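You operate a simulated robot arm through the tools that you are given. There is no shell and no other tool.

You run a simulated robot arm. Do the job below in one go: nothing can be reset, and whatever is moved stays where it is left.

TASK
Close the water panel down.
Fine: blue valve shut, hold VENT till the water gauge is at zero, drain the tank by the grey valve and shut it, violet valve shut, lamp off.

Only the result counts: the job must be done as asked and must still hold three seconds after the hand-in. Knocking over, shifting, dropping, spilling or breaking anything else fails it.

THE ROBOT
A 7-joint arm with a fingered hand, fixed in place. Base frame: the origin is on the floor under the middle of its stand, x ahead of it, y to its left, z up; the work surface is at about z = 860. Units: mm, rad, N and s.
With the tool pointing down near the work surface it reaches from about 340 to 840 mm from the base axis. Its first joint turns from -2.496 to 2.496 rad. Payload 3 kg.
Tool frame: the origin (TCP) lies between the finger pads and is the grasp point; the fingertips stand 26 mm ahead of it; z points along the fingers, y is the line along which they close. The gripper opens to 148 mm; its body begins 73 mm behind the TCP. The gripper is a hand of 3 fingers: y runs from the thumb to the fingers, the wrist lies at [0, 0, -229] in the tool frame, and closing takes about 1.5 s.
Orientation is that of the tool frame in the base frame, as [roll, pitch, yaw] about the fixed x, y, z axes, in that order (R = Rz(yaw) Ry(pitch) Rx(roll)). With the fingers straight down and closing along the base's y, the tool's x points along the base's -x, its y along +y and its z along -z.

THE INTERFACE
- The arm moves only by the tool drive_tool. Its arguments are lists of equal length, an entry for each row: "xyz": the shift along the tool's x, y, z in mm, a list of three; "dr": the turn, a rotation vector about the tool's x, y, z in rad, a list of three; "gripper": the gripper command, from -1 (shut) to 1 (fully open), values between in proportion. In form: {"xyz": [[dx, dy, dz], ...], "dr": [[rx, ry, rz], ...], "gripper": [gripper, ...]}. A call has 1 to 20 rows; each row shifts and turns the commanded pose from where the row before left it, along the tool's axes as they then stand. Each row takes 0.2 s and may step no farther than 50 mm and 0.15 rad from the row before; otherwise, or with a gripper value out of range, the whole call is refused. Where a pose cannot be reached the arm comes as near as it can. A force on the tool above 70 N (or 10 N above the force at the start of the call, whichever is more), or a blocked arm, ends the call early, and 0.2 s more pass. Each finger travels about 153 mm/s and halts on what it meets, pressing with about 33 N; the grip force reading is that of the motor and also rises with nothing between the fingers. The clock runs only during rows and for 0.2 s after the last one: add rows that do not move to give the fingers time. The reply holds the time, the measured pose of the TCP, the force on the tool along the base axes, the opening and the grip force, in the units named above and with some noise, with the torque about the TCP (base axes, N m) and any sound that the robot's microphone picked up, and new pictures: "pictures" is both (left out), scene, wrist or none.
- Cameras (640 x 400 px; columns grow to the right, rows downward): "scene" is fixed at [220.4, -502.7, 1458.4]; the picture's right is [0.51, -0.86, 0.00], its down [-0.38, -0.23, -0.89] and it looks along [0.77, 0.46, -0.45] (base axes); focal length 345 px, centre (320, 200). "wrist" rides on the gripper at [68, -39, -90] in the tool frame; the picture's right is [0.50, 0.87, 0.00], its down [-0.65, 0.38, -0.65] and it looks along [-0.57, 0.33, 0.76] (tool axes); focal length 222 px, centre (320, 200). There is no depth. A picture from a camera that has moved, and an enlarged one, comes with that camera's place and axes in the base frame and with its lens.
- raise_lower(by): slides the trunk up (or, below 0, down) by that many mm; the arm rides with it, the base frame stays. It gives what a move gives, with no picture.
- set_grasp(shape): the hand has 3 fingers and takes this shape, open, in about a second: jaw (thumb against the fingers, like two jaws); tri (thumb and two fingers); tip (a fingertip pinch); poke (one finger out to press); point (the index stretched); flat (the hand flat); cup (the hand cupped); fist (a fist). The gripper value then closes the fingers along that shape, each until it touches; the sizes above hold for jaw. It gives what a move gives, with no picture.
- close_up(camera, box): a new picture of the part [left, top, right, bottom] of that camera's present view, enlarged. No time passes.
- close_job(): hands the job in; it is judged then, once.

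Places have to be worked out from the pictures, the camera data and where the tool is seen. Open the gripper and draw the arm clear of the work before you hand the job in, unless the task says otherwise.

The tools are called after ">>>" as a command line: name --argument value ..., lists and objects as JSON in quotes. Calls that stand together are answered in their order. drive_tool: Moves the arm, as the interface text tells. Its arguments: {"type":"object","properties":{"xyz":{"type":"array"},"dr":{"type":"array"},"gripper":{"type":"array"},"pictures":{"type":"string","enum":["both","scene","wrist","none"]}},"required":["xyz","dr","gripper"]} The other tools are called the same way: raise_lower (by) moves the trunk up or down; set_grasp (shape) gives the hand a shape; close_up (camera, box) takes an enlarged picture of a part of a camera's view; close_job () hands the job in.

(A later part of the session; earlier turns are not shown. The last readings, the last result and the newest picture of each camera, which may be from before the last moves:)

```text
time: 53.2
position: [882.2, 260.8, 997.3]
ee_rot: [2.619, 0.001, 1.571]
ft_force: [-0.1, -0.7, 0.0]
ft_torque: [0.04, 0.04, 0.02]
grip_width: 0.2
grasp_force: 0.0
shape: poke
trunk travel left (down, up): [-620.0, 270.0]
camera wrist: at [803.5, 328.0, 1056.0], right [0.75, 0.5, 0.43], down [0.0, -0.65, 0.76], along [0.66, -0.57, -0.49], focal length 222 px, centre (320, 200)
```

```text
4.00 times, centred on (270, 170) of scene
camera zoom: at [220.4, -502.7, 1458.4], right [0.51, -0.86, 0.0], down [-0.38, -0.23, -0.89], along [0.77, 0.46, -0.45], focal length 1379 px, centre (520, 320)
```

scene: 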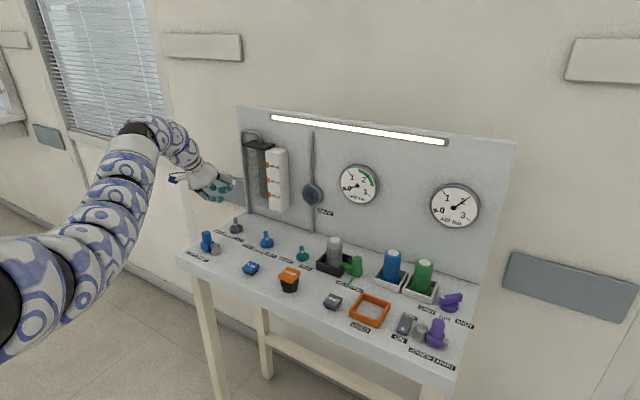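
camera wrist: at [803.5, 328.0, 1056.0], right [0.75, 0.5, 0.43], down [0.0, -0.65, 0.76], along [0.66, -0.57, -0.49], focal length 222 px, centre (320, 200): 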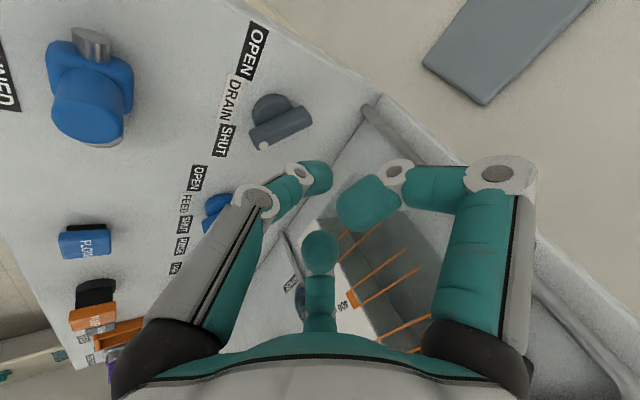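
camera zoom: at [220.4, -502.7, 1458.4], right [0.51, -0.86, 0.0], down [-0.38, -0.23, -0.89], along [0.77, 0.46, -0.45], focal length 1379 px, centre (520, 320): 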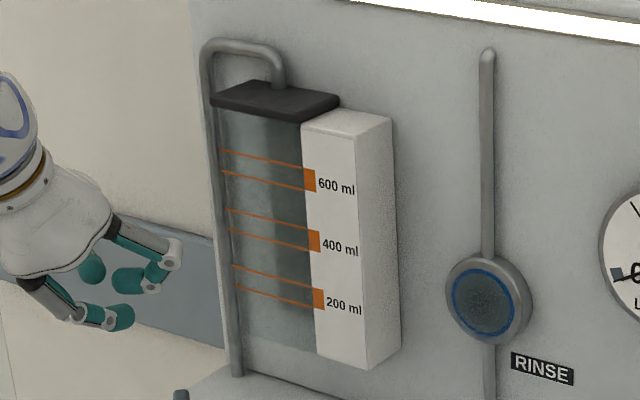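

DRAIN is shut (16 N at its stop) and the tank reads empty. Next is the violet AIR valve at roughly (904, -450), which is far out and close to the green bottle, so I need a good look first. I draw back and travel right at safe height.

>>> drive_tool --xyz '[[0, -23.5, -34], [0, -23.5, -34], [0, -23.5, -34], [-50, 0, 0], [-50, 0, 0], [-50, 0, 0], [-50, 0, 0], [-50, 0, 0], [-50, 0, 0], [-50, 0, 0], [-50, 0, 0], [-50, 0, 0], [-50, 0, 0], [-50, 0, 0], [-50, 0, 0], [0, 0, 0]]' --dr '[[0, 0, 0], [0, 0, 0], [0, 0, 0], [0, 0, 0], [0, 0, 0], [0, 0, 0], [0, 0, 0], [0, 0, 0], [0, 0, 0], [0, 0, 0], [0, 0, 0], [0, 0, 0], [0, 0, 0], [0, 0, 0], [0, 0, 0], [0, 0, 0]]' --gripper '[1, 1, 1, 1, 1, 1, 1, 1, 1, 1, 1, 1, 1, 1, 1, 1]'

>>> close_up --camera "wrist" --box '[140, 40, 400, 200]'

>>> close_up --camera "scene" --box '[340, 230, 490, 360]'

```text
time: 56.6
position: [772.0, -340.7, 1049.2]
ee_rot: [2.617, 0.002, 1.57]
ft_force: [0.2, -0.2, -0.7]
ft_torque: [0.01, 0.04, -0.01]
grip_width: 0.0
grasp_force: 0.1
shape: poke
trunk travel left (down, up): [-620.0, 270.0]
camera wrist: at [693.3, -273.3, 1108.6], right [0.75, 0.5, 0.43], down [0.0, -0.65, 0.76], along [0.66, -0.57, -0.49], focal length 222 px, centre (320, 200)
```

scene: 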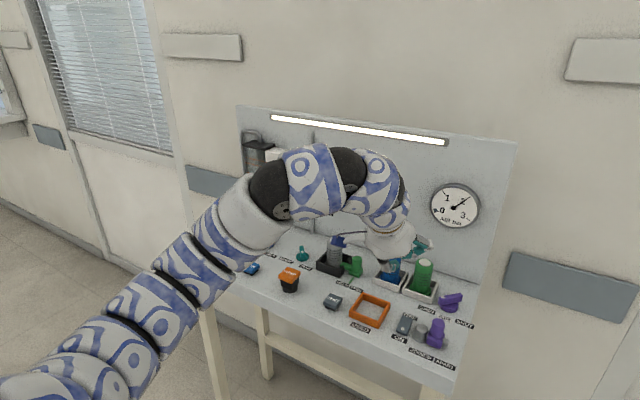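
wrist: 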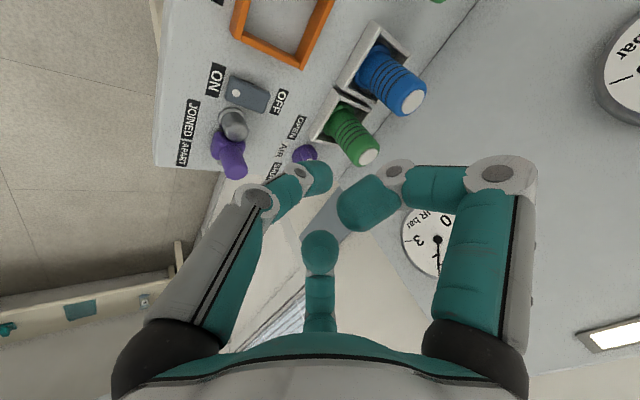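

```text
2.46 times, centred on (270, 120) of wrist
camera zoom: at [693.3, -273.3, 1108.6], right [0.75, 0.5, 0.43], down [0.0, -0.65, 0.76], along [0.66, -0.57, -0.49], focal length 547 px, centre (443, 397)
```

zoom: 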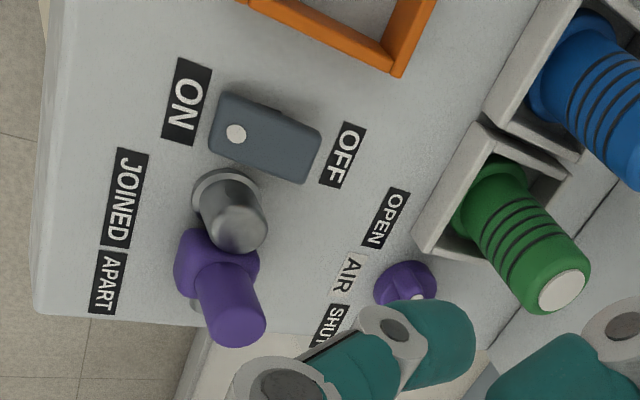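

```text
3.08 times, centred on (415, 295) of scene
camera zoom: at [220.4, -502.7, 1458.4], right [0.51, -0.86, 0.0], down [-0.38, -0.23, -0.89], along [0.77, 0.46, -0.45], focal length 1061 px, centre (28, -92)
```

zoom: 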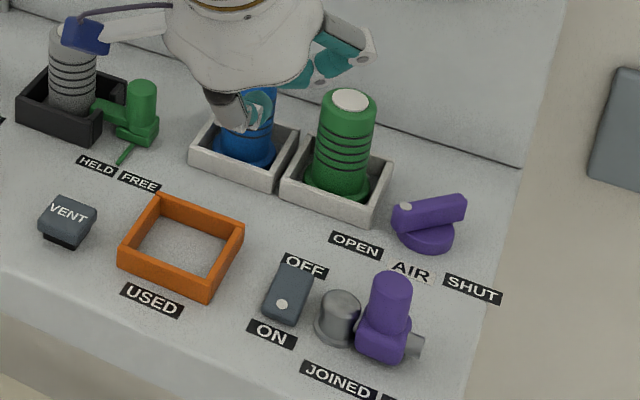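

AIR comes out at about (911, -447), green bottle at (938, -372) with its top near z 948, violet coupling post at (788, -443). Poke's folded knuckles are too wide beside that bottle, so I try the tip shape here in free air to see whether it is slimmer.

>>> set_grasp --shape "tip"

>>> drive_tool --xyz '[[0, 0, 0], [0, 0, 0], [0, 0, 0], [0, 0, 0], [0, 0, 0], [0, 0, 0], [0, 0, 0], [0, 0, 0]]' --dr '[[0, 0, 0], [0, 0, 0], [0, 0, 0], [0, 0, 0], [0, 0, 0], [0, 0, 0], [0, 0, 0], [0, 0, 0]]' --gripper '[-1, -1, -1, -1, -1, -1, -1, -1]'

>>> close_up --camera "scene" --box '[340, 190, 460, 290]'

```text
time: 57.5
position: [770.7, -340.9, 1050.2]
ee_rot: [2.618, -0.001, 1.57]
ft_force: [0.3, 0.1, 0.2]
ft_torque: [0.04, -0.01, 0.05]
grip_width: 148.1
grasp_force: 0.0
shape: tip
trunk travel left (down, up): [-620.0, 270.0]
```

```text
time: 59.3
position: [772.4, -339.7, 1049.9]
ee_rot: [2.616, 0.0, 1.572]
ft_force: [-0.5, 0.3, -0.1]
ft_torque: [0.02, 0.01, 0.01]
grip_width: 0.2
grasp_force: 32.9
shape: tip
trunk travel left (down, up): [-620.0, 270.0]
camera wrist: at [693.4, -273.0, 1108.6], right [0.75, 0.5, 0.43], down [0.0, -0.66, 0.76], along [0.66, -0.57, -0.49], focal length 222 px, centre (320, 200)
```

scene: 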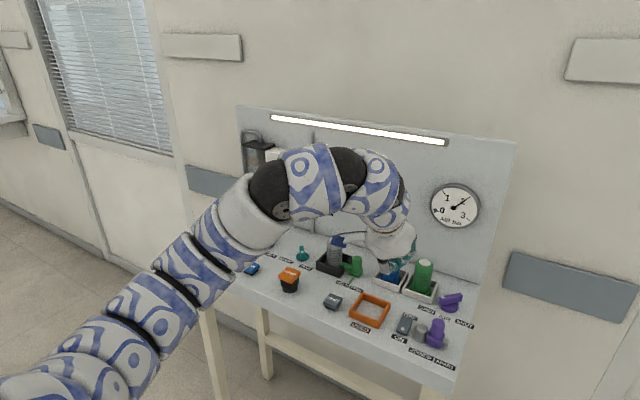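
wrist: 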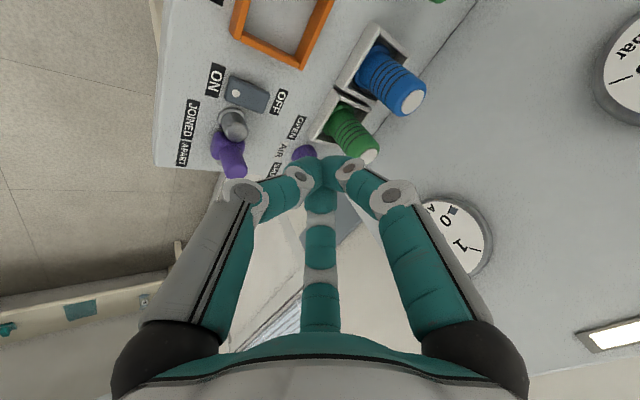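

```text
4.00 times, centred on (400, 240) of scene
camera zoom: at [220.4, -502.7, 1458.4], right [0.51, -0.86, 0.0], down [-0.38, -0.23, -0.89], along [0.77, 0.46, -0.45], focal length 1379 px, centre (0, 40)
```

zoom: 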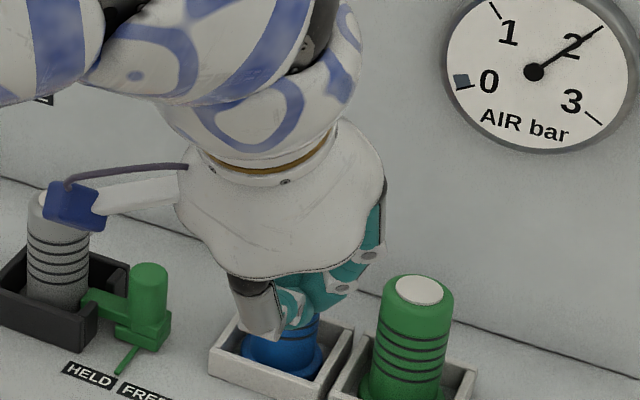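

Tip closes into the same 40 mm wide dome. I try the flat shape, where a straight thumb alone might stand lowest.

>>> set_grasp --shape "flat"

>>> drive_tool --xyz '[[0, 0, 0]]' --dr '[[0, 0, 0]]' --gripper '[1]'

>>> close_up --camera "scene" --box '[340, 190, 460, 290]'

```text
time: 60.2
position: [772.8, -340.7, 1050.4]
ee_rot: [2.617, 0.001, 1.572]
ft_force: [0.5, 0.1, -0.1]
ft_torque: [0.03, -0.02, -0.01]
grip_width: 141.9
grasp_force: 0.1
shape: flat
trunk travel left (down, up): [-620.0, 270.0]
```

```text
time: 60.6
position: [770.9, -340.8, 1050.3]
ee_rot: [2.618, -0.001, 1.571]
ft_force: [-0.2, 0.3, -0.2]
ft_torque: [0.01, -0.02, 0.02]
grip_width: 142.0
grasp_force: 0.2
shape: flat
trunk travel left (down, up): [-620.0, 270.0]
camera wrist: at [693.4, -272.9, 1108.6], right [0.75, 0.5, 0.43], down [0.0, -0.66, 0.76], along [0.66, -0.57, -0.49], focal length 222 px, centre (320, 200)
```

scene: 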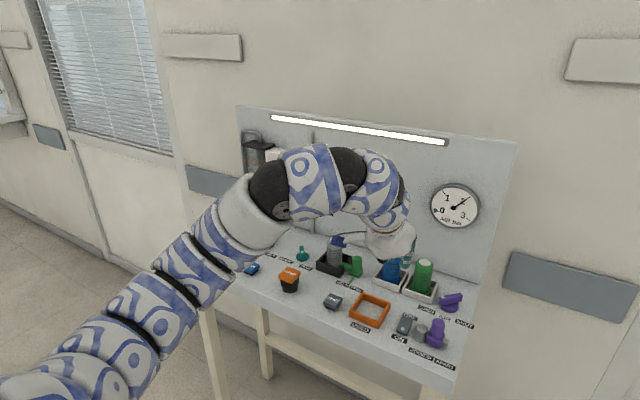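
wrist: 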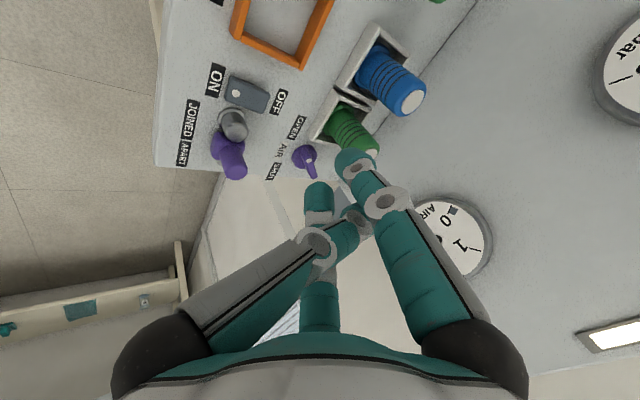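

```text
4.00 times, centred on (400, 240) of scene
camera zoom: at [220.4, -502.7, 1458.4], right [0.51, -0.86, 0.0], down [-0.38, -0.23, -0.89], along [0.77, 0.46, -0.45], focal length 1379 px, centre (0, 40)
```

zoom: 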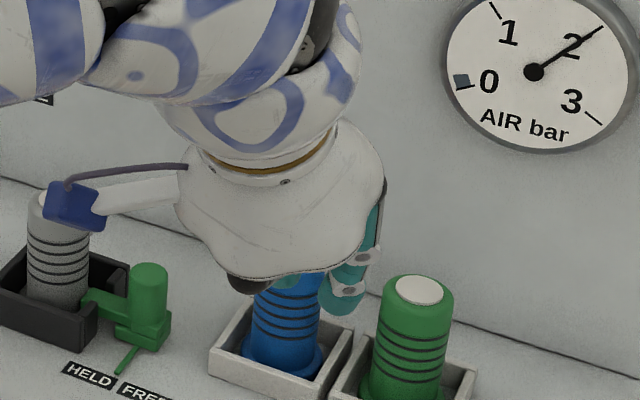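

Flat tucks the thumb away and leaves two straight, slender fingers about 38 mm apart, which suits the narrow place by the bottle. I lean to 34°, yaw the hand 35° to the right, and come over AIR at TCP z about 1010 to look.

>>> drive_tool --xyz '[[0, 0, 0], [0, 0, 0], [0, 0, 0], [0, 0, 0], [0, 0, 0], [0, 0, 0], [1, 23.3, 31.8], [1, 23.3, 31.8], [1, 23.3, 31.8], [0, 0, 0]]' --dr '[[-0.07, 0, 0], [0, -0.0683, 0.1013], [0, -0.0683, 0.1013], [0, -0.0683, 0.1013], [0, -0.0683, 0.1013], [0, -0.0683, 0.1013], [0, 0, 0], [0, 0, 0], [0, 0, 0], [0, 0, 0]]' --gripper '[1, 1, 1, 1, 1, 1, 1, 1, 1, 1]'

>>> close_up --camera "scene" --box '[380, 220, 500, 340]'

>>> close_up --camera "wrist" --box '[200, 40, 440, 220]'

```text
time: 62.8
position: [864.2, -399.8, 1010.0]
ee_rot: [2.548, 0.001, 0.96]
ft_force: [-0.6, -0.7, 0.1]
ft_torque: [-0.01, 0.0, -0.02]
grip_width: 142.1
grasp_force: 0.1
shape: flat
trunk travel left (down, up): [-620.0, 270.0]
camera wrist: at [834.9, -298.0, 1063.4], right [0.87, 0.0, 0.48], down [-0.42, -0.51, 0.75], along [0.24, -0.86, -0.44], focal length 222 px, centre (320, 200)
```

scene: 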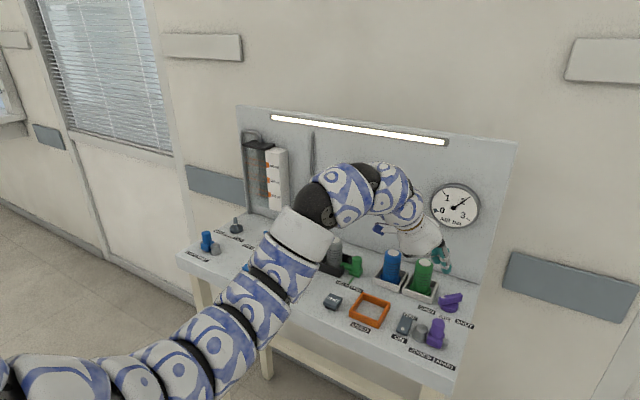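
wrist: 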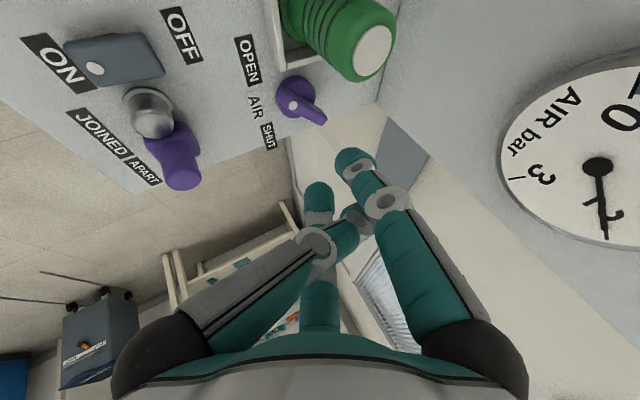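

```text
3.33 times, centred on (440, 280) of scene
camera zoom: at [220.4, -502.7, 1458.4], right [0.51, -0.86, 0.0], down [-0.38, -0.23, -0.89], along [0.77, 0.46, -0.45], focal length 1149 px, centre (-80, -67)
```

zoom: 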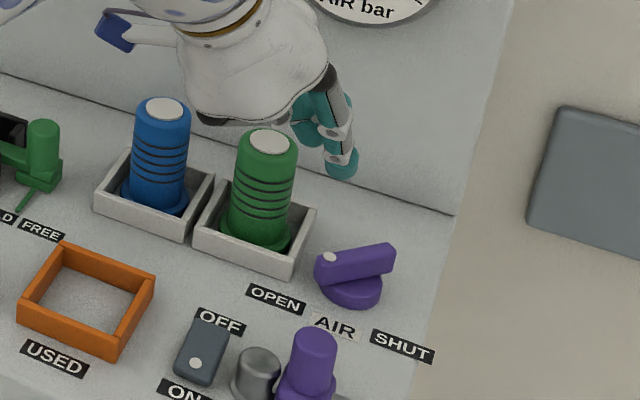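

```text
2.22 times, centred on (320, 130) of wrist
camera zoom: at [834.9, -298.0, 1063.4], right [0.87, 0.0, 0.48], down [-0.42, -0.51, 0.75], along [0.24, -0.86, -0.44], focal length 494 px, centre (320, 356)
```

zoom: 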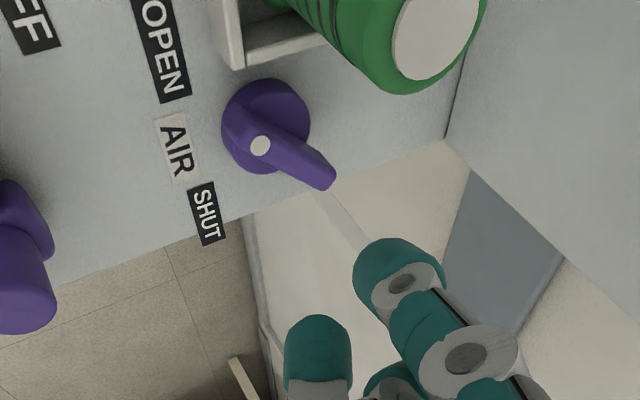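

Good view of AIR: its dot points front-left to OPEN. I zoom in to fix the height of the box edge beside it before going down there.

>>> close_up --camera "scene" --box '[430, 270, 480, 310]'

>>> close_up --camera "wrist" --box '[240, 20, 360, 130]'

```text
10.00 times, centred on (455, 290) of scene
camera zoom: at [220.4, -502.7, 1458.4], right [0.51, -0.86, 0.0], down [-0.38, -0.23, -0.89], along [0.77, 0.46, -0.45], focal length 3447 px, centre (-1030, -700)
```

zoom: 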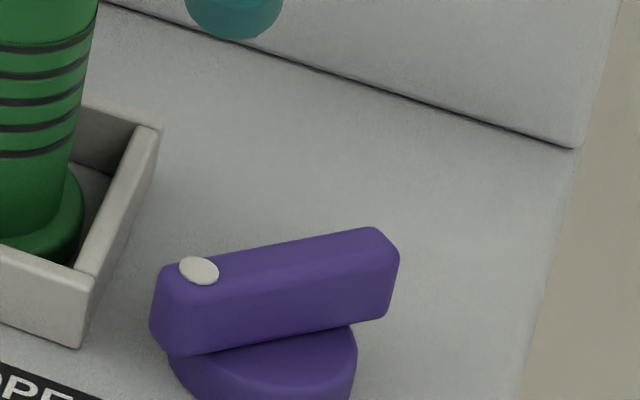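

```text
3.64 times, centred on (300, 75) of wrist
camera zoom: at [834.9, -298.0, 1063.4], right [0.87, 0.0, 0.48], down [-0.42, -0.51, 0.75], along [0.24, -0.86, -0.44], focal length 808 px, centre (393, 654)
```

zoom: 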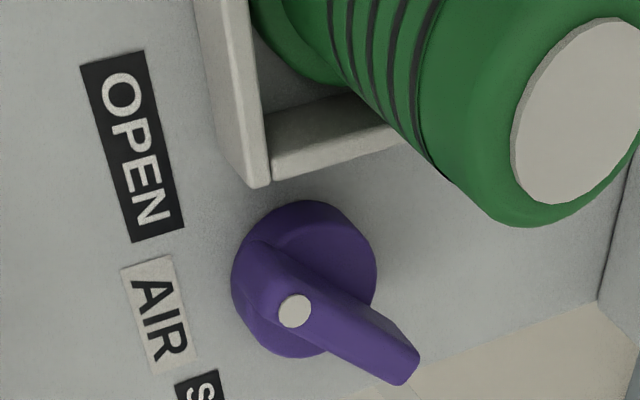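

The box edge tops out near z 878 with its corner at about (905, -410), and AIR's centre is near (913.5, -446). I turn the hand 10° more so the second finger stays clear of the handle, and go down to TCP z about 940, with the tips still above the handle.

>>> drive_tool --xyz '[[0, 0, 0], [0, 0, 0], [2.1, -19.2, 29.3], [2.1, -19.2, 29.3], [0, 0, 0]]' --dr '[[0, -0.0488, 0.0723], [0, -0.0488, 0.0723], [0, 0, 0], [0, 0, 0], [0, 0, 0]]' --gripper '[1, 1, 1, 1, 1]'

>>> close_up --camera "scene" --box '[390, 230, 490, 330]'

>>> close_up --camera "wrist" --box '[200, 40, 440, 220]'

```text
time: 64.0
position: [866.6, -400.6, 940.5]
ee_rot: [2.545, 0.002, 0.785]
ft_force: [0.3, 0.0, 0.0]
ft_torque: [0.03, -0.01, 0.03]
grip_width: 142.1
grasp_force: 0.1
shape: flat
trunk travel left (down, up): [-620.0, 270.0]
camera wrist: at [856.3, -293.6, 994.1], right [0.86, -0.15, 0.49], down [-0.5, -0.43, 0.75], along [0.09, -0.89, -0.44], focal length 222 px, centre (320, 200)
```

scene: 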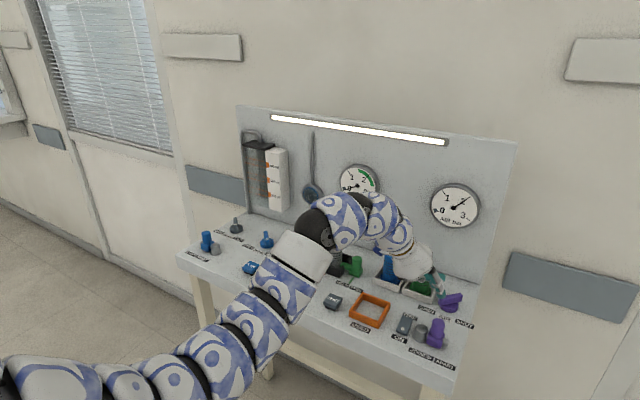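
wrist: 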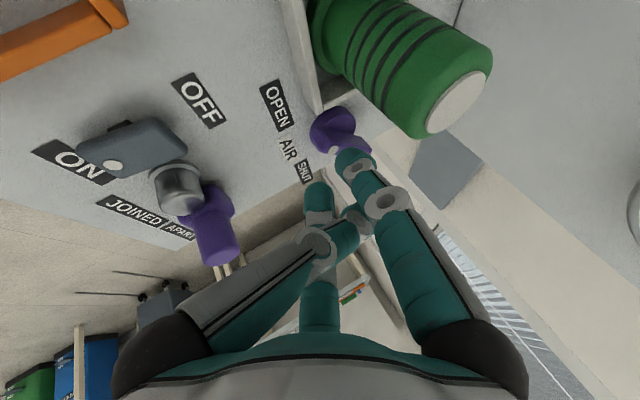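

```text
4.00 times, centred on (440, 280) of scene
camera zoom: at [220.4, -502.7, 1458.4], right [0.51, -0.86, 0.0], down [-0.38, -0.23, -0.89], along [0.77, 0.46, -0.45], focal length 1379 px, centre (-160, -120)
```

zoom: 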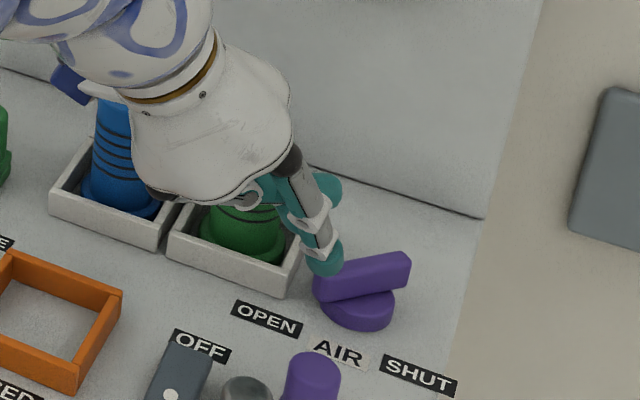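

```text
2.22 times, centred on (320, 130) of wrist
camera zoom: at [856.3, -293.6, 994.1], right [0.86, -0.15, 0.49], down [-0.5, -0.43, 0.75], along [0.09, -0.89, -0.44], focal length 494 px, centre (320, 356)
```

zoom: 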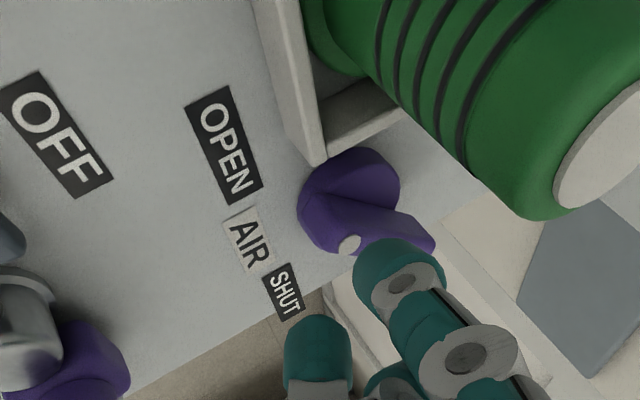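

The handle, dot and box corner come out consistently (dot at about (901, -432), box corner (904, -410)). I lower the rest so that the left finger's tip is at about (900, -402), bottom near z 884, above the box rim and left of the handle.

>>> drive_tool --xyz '[[2, -5.65, 8.1], [2, -5.65, 8.1], [0, -5.6, 8], [0, 0, 0]]' --dr '[[0, 0, 0], [0, 0, 0], [0, 0, 0], [0, 0, 0]]' --gripper '[1, 1, 1, 1]'

>>> close_up --camera "scene" --box '[400, 240, 490, 330]'

>>> close_up --camera "wrist" --box '[240, 60, 440, 200]'

```text
time: 65.0
position: [869.5, -395.8, 911.2]
ee_rot: [2.55, 0.0, 0.785]
ft_force: [-0.2, -0.2, -0.3]
ft_torque: [0.04, 0.0, 0.0]
grip_width: 142.0
grasp_force: 0.1
shape: flat
trunk travel left (down, up): [-620.0, 270.0]
camera wrist: at [859.0, -289.1, 963.7], right [0.86, -0.15, 0.48], down [-0.5, -0.43, 0.75], along [0.09, -0.89, -0.44], focal length 222 px, centre (320, 200)
```

scene: 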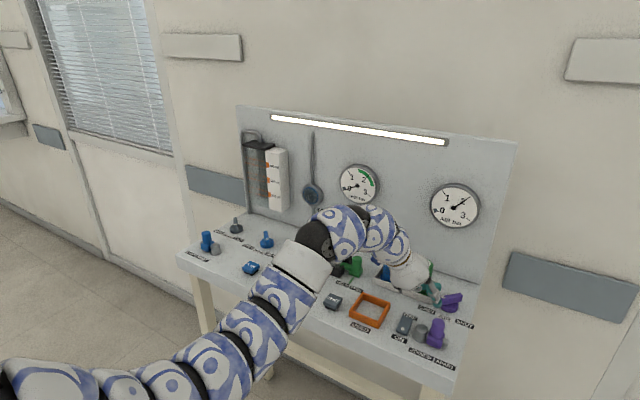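
wrist: 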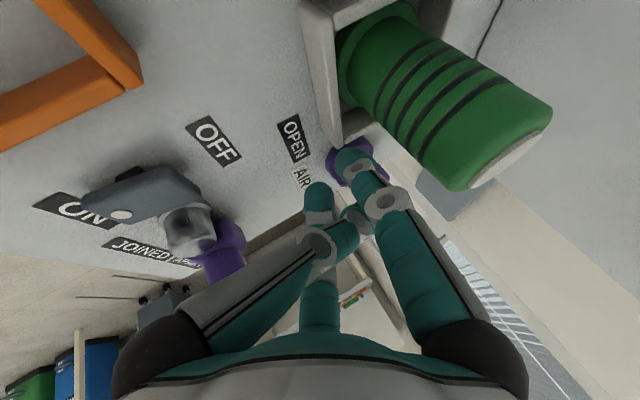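

```text
4.44 times, centred on (445, 285) of scene
camera zoom: at [220.4, -502.7, 1458.4], right [0.51, -0.86, 0.0], down [-0.38, -0.23, -0.89], along [0.77, 0.46, -0.45], focal length 1532 px, centre (-236, -178)
```

zoom: 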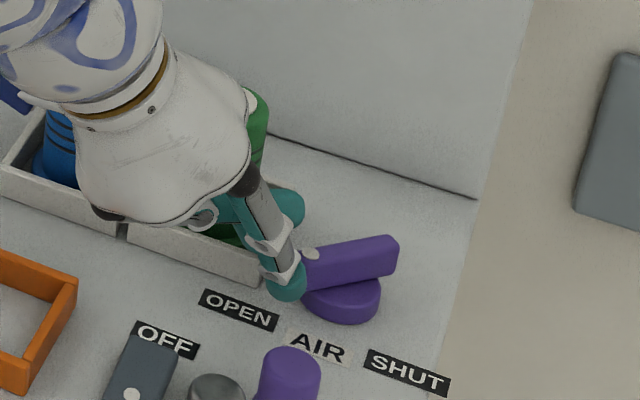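

```text
2.86 times, centred on (340, 130) of wrist
camera zoom: at [859.0, -289.1, 963.7], right [0.86, -0.15, 0.48], down [-0.5, -0.43, 0.75], along [0.09, -0.89, -0.44], focal length 635 px, centre (263, 400)
```

zoom: 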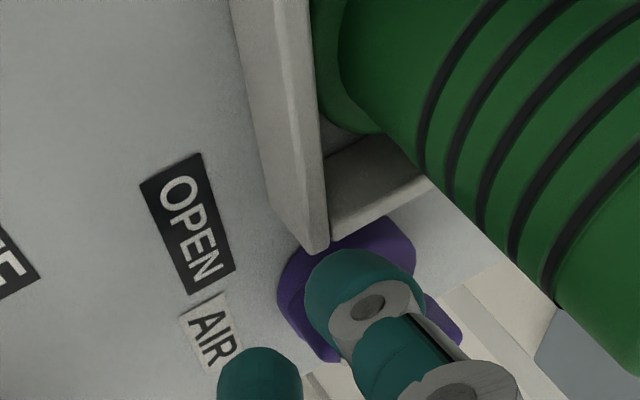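

No contact so far, and both finger positions fit. I now push toward -y in small steps: contact is expected after about 13 mm.

>>> drive_tool --xyz '[[-4.24, 3.51, 2.38], [-4.24, 3.51, 2.38], [-4.24, 3.51, 2.38], [-4.24, 3.51, 2.38], [0, 0, 0]]' --dr '[[0, 0, 0], [0, 0, 0], [0, 0, 0], [0, 0, 0], [0, 0, 0]]' --gripper '[1, 1, 1, 1, 1]'

>>> close_up --camera "scene" --box '[400, 240, 490, 330]'

>>> close_up --camera "wrist" --box '[240, 60, 440, 200]'

```text
time: 66.2
position: [869.5, -418.7, 911.1]
ee_rot: [2.547, 0.0, 0.784]
ft_force: [0.3, 0.9, -0.1]
ft_torque: [-0.05, -0.02, 0.0]
grip_width: 141.8
grasp_force: 0.1
shape: flat
trunk travel left (down, up): [-620.0, 270.0]
camera wrist: at [859.0, -313.2, 963.6], right [0.86, -0.15, 0.48], down [-0.5, -0.43, 0.75], along [0.09, -0.89, -0.44], focal length 222 px, centre (320, 200)
```

scene: 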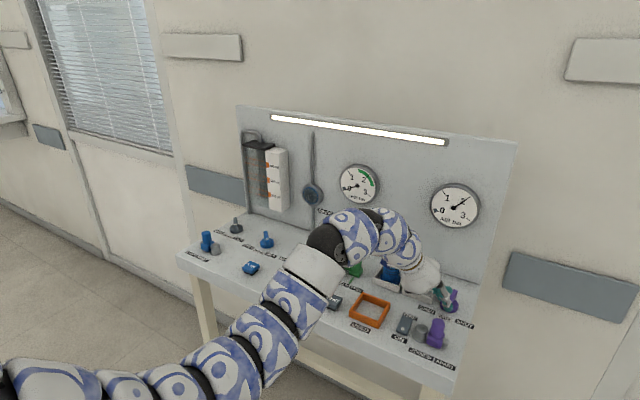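
wrist: 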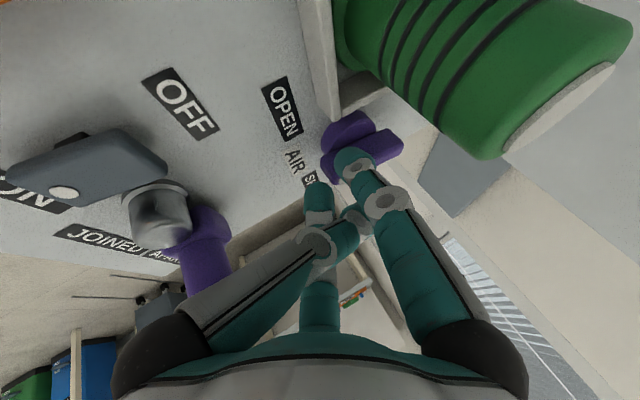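

```text
4.44 times, centred on (445, 285) of scene
camera zoom: at [220.4, -502.7, 1458.4], right [0.51, -0.86, 0.0], down [-0.38, -0.23, -0.89], along [0.77, 0.46, -0.45], focal length 1532 px, centre (-236, -178)
```

zoom: 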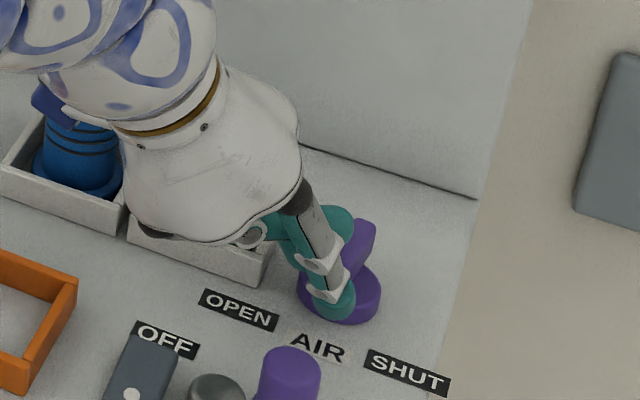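

```text
2.86 times, centred on (340, 130) of wrist
camera zoom: at [859.0, -313.2, 963.6], right [0.86, -0.15, 0.48], down [-0.5, -0.43, 0.75], along [0.09, -0.89, -0.44], focal length 635 px, centre (263, 400)
```

zoom: 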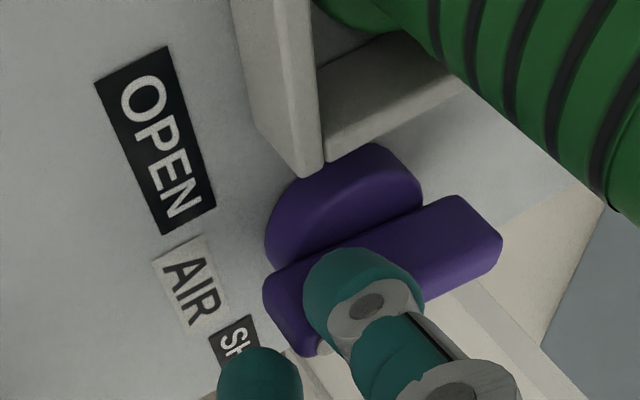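

AIR's handle is now about halfway round with no trouble. I continue the arc to the right and toward the robot.

>>> drive_tool --xyz '[[-6.36, -0.58, -0.39], [-7.78, 0.59, 0.4], [-7.78, 1.76, 1.19], [0, 0, 0]]' --dr '[[0, 0, 0], [0, 0, 0], [0, 0, 0], [0, 0, 0]]' --gripper '[1, 1, 1, 1]'

>>> close_up --camera "scene" --box '[400, 240, 490, 330]'

>>> close_up --camera "wrist" --box '[240, 60, 440, 200]'

```text
time: 67.2
position: [855.5, -436.3, 910.9]
ee_rot: [2.547, -0.001, 0.785]
ft_force: [0.7, 0.9, 1.0]
ft_torque: [-0.02, -0.01, 0.0]
grip_width: 0.0
grasp_force: 0.0
shape: flat
trunk travel left (down, up): [-620.0, 270.0]
camera wrist: at [845.0, -329.3, 963.8], right [0.86, -0.15, 0.48], down [-0.5, -0.43, 0.75], along [0.09, -0.89, -0.44], focal length 222 px, centre (320, 200)
```

scene: 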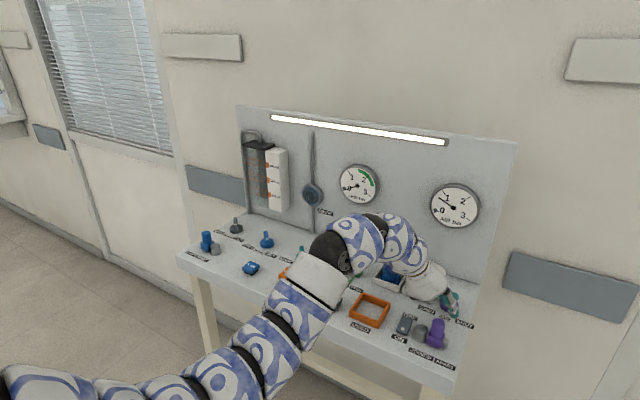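
wrist: 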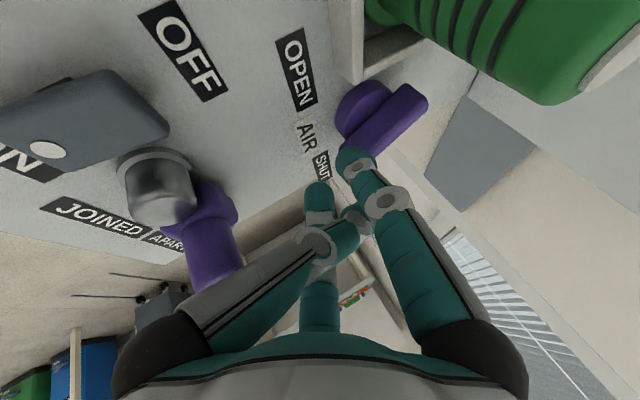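

```text
4.44 times, centred on (445, 285) of scene
camera zoom: at [220.4, -502.7, 1458.4], right [0.51, -0.86, 0.0], down [-0.38, -0.23, -0.89], along [0.77, 0.46, -0.45], focal length 1532 px, centre (-236, -178)
```

zoom: 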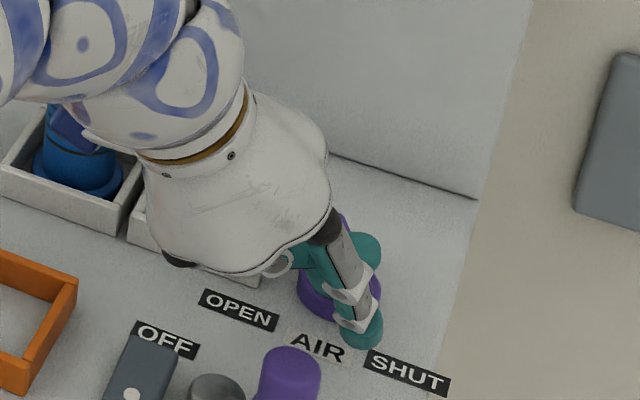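

```text
2.86 times, centred on (340, 130) of wrist
camera zoom: at [845.0, -329.3, 963.8], right [0.86, -0.15, 0.48], down [-0.5, -0.43, 0.75], along [0.09, -0.89, -0.44], focal length 635 px, centre (263, 400)
```

zoom: 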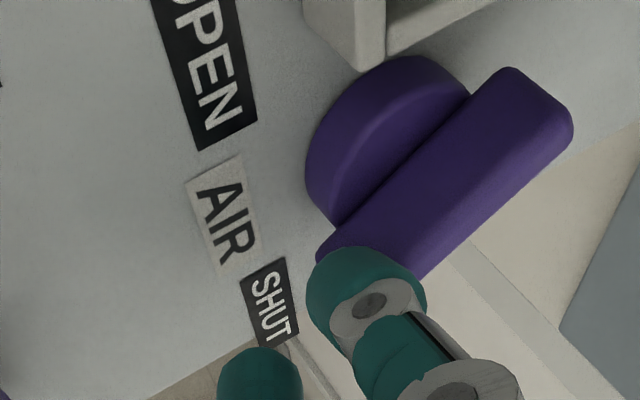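

AIR pressure is already dropping (needle near 1) and the handle is close to SHUT. I push the last few millimetres to its stop.

>>> drive_tool --xyz '[[-5, 0.6, 0.4], [-4.24, 1.76, 1.19], [-3, 1.2, 0.8], [0, 0, 0]]' --dr '[[0, 0, 0], [0, 0, 0], [0, 0, 0], [0, 0, 0]]' --gripper '[1, 1, 1, 1]'

>>> close_up --camera "scene" --box '[400, 170, 500, 330]'

>>> close_up --camera "wrist" --box '[240, 60, 440, 200]'

```text
time: 68.2
position: [850.8, -447.9, 911.1]
ee_rot: [2.548, 0.001, 0.786]
ft_force: [0.9, 0.2, 0.2]
ft_torque: [0.02, 0.02, 0.02]
grip_width: 0.0
grasp_force: 0.1
shape: flat
trunk travel left (down, up): [-620.0, 270.0]
camera wrist: at [839.8, -341.7, 963.8], right [0.86, -0.15, 0.48], down [-0.5, -0.43, 0.75], along [0.09, -0.89, -0.44], focal length 222 px, centre (320, 200)
```

scene: 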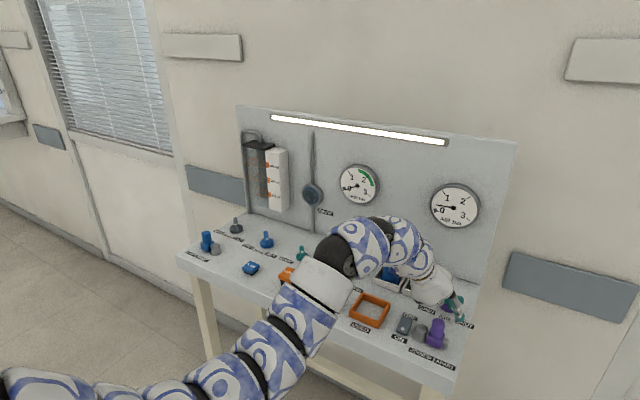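
wrist: 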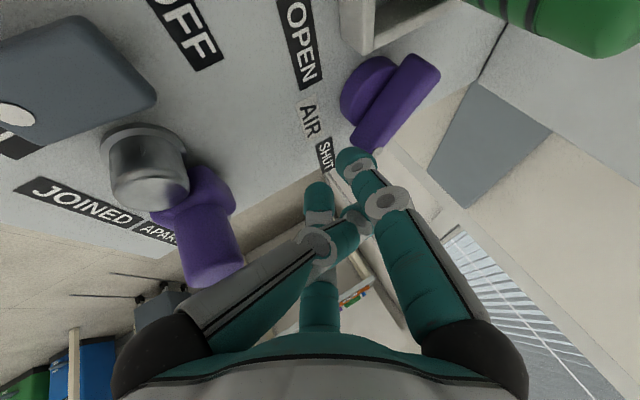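

```text
2.50 times, centred on (450, 250) of scene
camera zoom: at [220.4, -502.7, 1458.4], right [0.51, -0.86, 0.0], down [-0.38, -0.23, -0.89], along [0.77, 0.46, -0.45], focal length 862 px, centre (-5, 75)
```

zoom: 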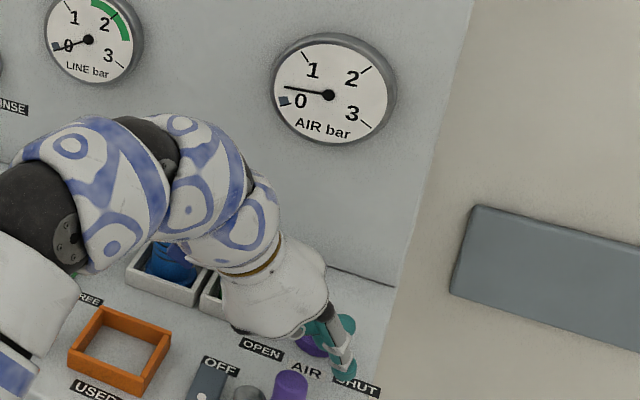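

```text
2.86 times, centred on (340, 130) of wrist
camera zoom: at [839.8, -341.7, 963.8], right [0.86, -0.15, 0.48], down [-0.5, -0.43, 0.75], along [0.09, -0.89, -0.44], focal length 635 px, centre (263, 400)
```

zoom: 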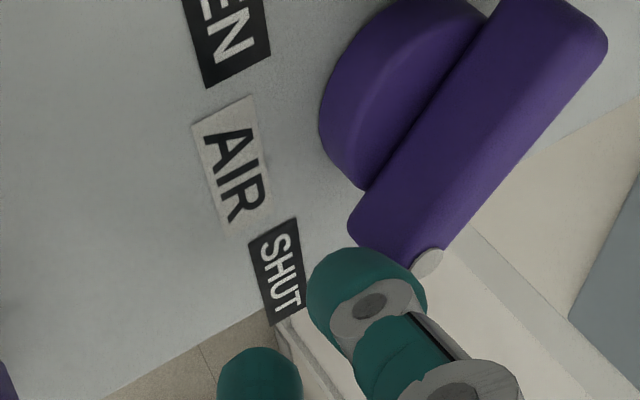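

The needle keeps falling and the handle now measures about the same angle as the other two shut ones. The finger has lost contact, so I press it back against the handle's side to make sure it is on its stop.

>>> drive_tool --xyz '[[0.64, 2.4, 1.63], [0.64, 2.4, 1.63], [0.64, 2.4, 1.63], [0, 0, 0]]' --dr '[[0, 0, 0], [0, 0, 0], [0, 0, 0], [0, 0, 0]]' --gripper '[1, 1, 1, 1]'

>>> close_up --camera "wrist" --box '[240, 60, 440, 200]'

>>> close_up --camera "scene" --box '[400, 170, 500, 330]'

```text
time: 69.2
position: [856.9, -451.9, 911.5]
ee_rot: [2.547, 0.001, 0.785]
ft_force: [-1.9, 0.7, 0.1]
ft_torque: [0.01, 0.01, -0.02]
grip_width: 141.9
grasp_force: 0.1
shape: flat
trunk travel left (down, up): [-620.0, 270.0]
camera wrist: at [847.0, -346.3, 964.1], right [0.86, -0.15, 0.49], down [-0.5, -0.43, 0.75], along [0.09, -0.89, -0.44], focal length 222 px, centre (320, 200)
```

scene: 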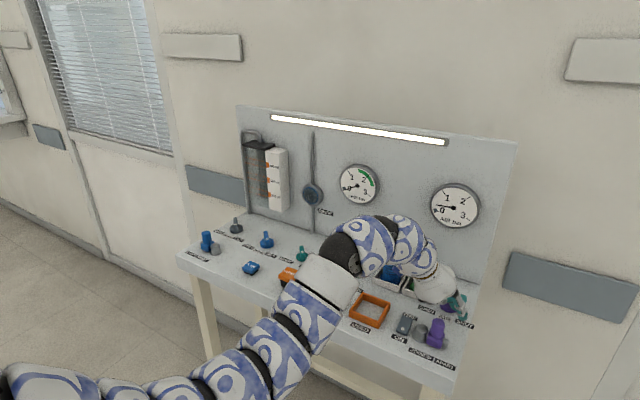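
wrist: 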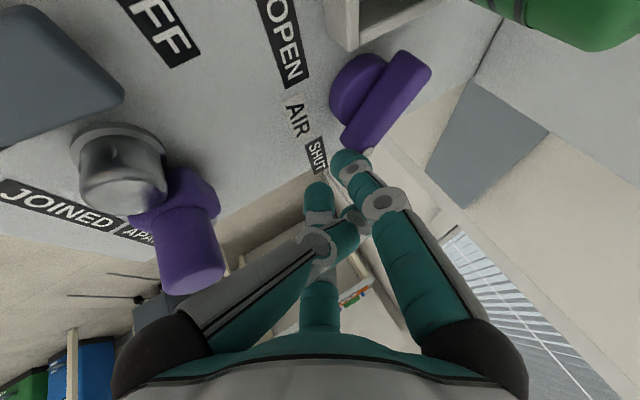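

```text
2.86 times, centred on (340, 130) of wrist
camera zoom: at [847.0, -346.3, 964.1], right [0.86, -0.15, 0.49], down [-0.5, -0.43, 0.75], along [0.09, -0.89, -0.44], focal length 635 px, centre (263, 400)
```

zoom: 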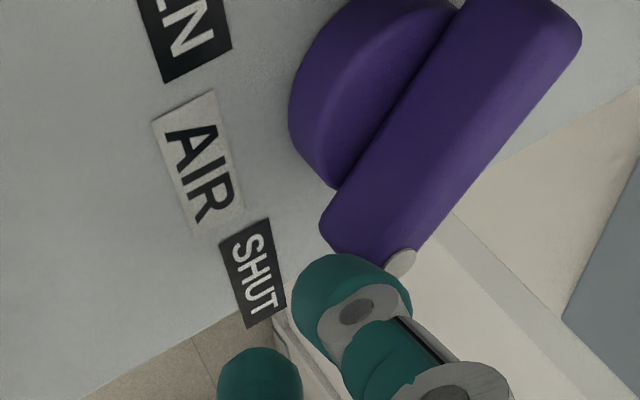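

```text
2.50 times, centred on (450, 250) of scene
camera zoom: at [220.4, -502.7, 1458.4], right [0.51, -0.86, 0.0], down [-0.38, -0.23, -0.89], along [0.77, 0.46, -0.45], focal length 862 px, centre (-5, 75)
```

zoom: 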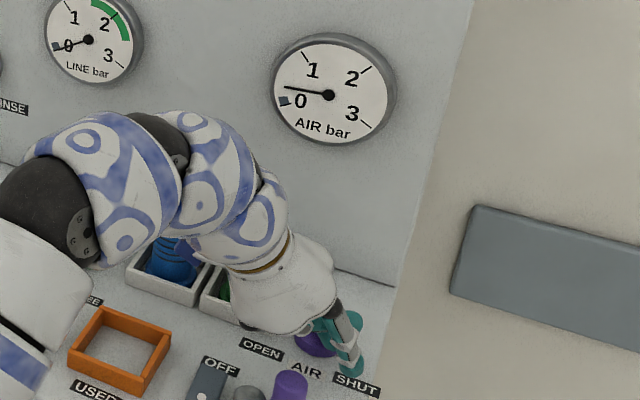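

AIR holds at about 0.45 bar, so the handle may still be a little short of its stop; contact is light (2 N). I push further in the closing direction.

>>> drive_tool --xyz '[[0.64, 2.4, 1.63], [0.64, 2.4, 1.63], [0, 0, 0]]' --dr '[[0, 0, 0], [0, 0, 0], [0, 0, 0]]' --gripper '[1, 1, 1]'

>>> close_up --camera "wrist" --box '[240, 60, 440, 200]'

>>> close_up --camera "scene" --box '[400, 170, 500, 330]'

```text
time: 70.0
position: [863.0, -455.3, 911.2]
ee_rot: [2.549, 0.0, 0.785]
ft_force: [-3.5, 0.7, -0.4]
ft_torque: [-0.01, 0.06, -0.01]
grip_width: 142.2
grasp_force: 0.1
shape: flat
trunk travel left (down, up): [-620.0, 270.0]
camera wrist: at [851.8, -349.8, 963.9], right [0.86, -0.15, 0.48], down [-0.5, -0.43, 0.75], along [0.09, -0.89, -0.44], focal length 222 px, centre (320, 200)
```

scene: 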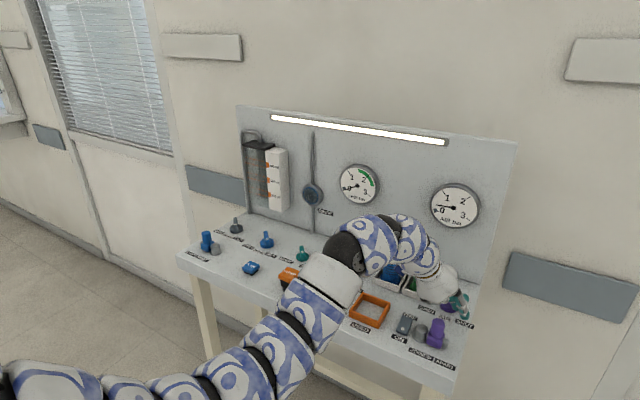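
wrist: 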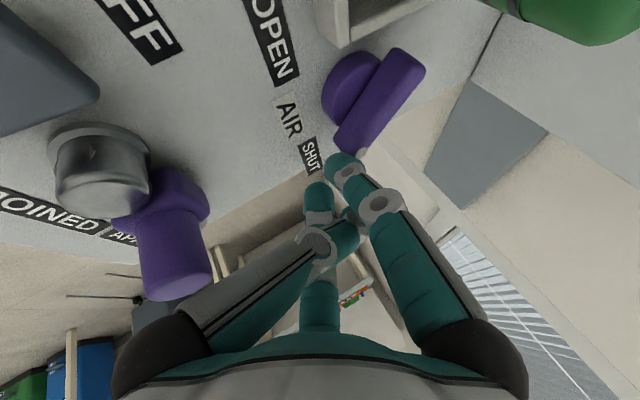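

```text
2.86 times, centred on (340, 130) of wrist
camera zoom: at [851.8, -349.8, 963.9], right [0.86, -0.15, 0.48], down [-0.5, -0.43, 0.75], along [0.09, -0.89, -0.44], focal length 635 px, centre (263, 400)
```

zoom: 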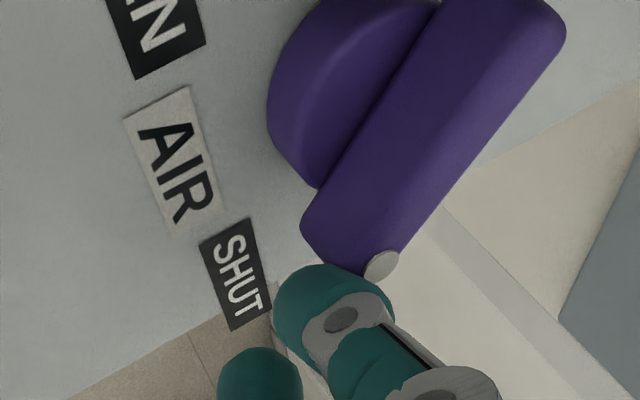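

```text
2.50 times, centred on (450, 250) of scene
camera zoom: at [220.4, -502.7, 1458.4], right [0.51, -0.86, 0.0], down [-0.38, -0.23, -0.89], along [0.77, 0.46, -0.45], focal length 862 px, centre (-5, 75)
```

zoom: 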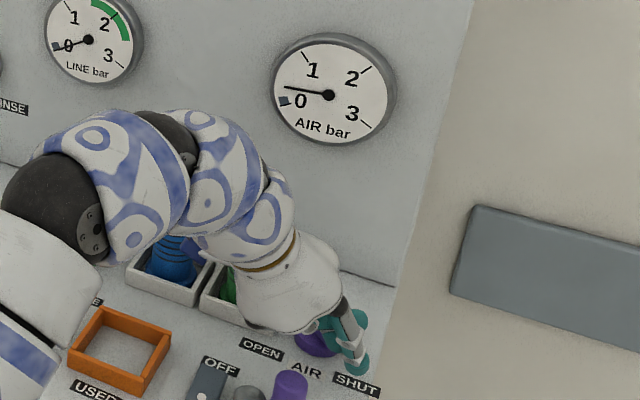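

The fingertip is just bending against the handle's end, so that push had no leverage. I read the AIR gauge closely before repositioning.

>>> close_up --camera "scene" --box '[420, 175, 490, 230]'

>>> close_up --camera "scene" --box '[430, 270, 480, 320]'

```text
7.27 times, centred on (455, 202) of scene
camera zoom: at [220.4, -502.7, 1458.4], right [0.51, -0.86, 0.0], down [-0.38, -0.23, -0.89], along [0.77, 0.46, -0.45], focal length 2507 px, centre (-662, 182)
```

zoom: 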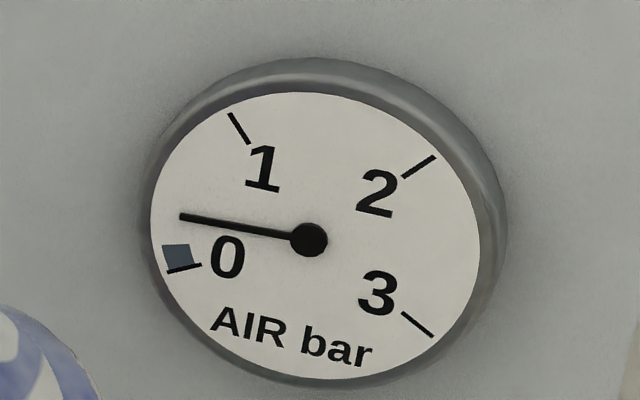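

```text
8.00 times, centred on (455, 295) of scene
camera zoom: at [220.4, -502.7, 1458.4], right [0.51, -0.86, 0.0], down [-0.38, -0.23, -0.89], along [0.77, 0.46, -0.45], focal length 2758 px, centre (-760, -560)
```

zoom: 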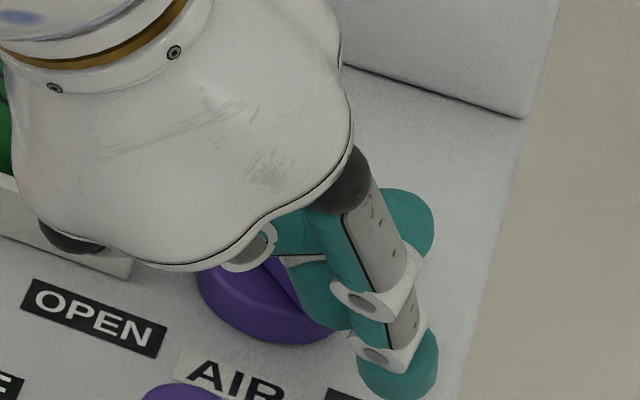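

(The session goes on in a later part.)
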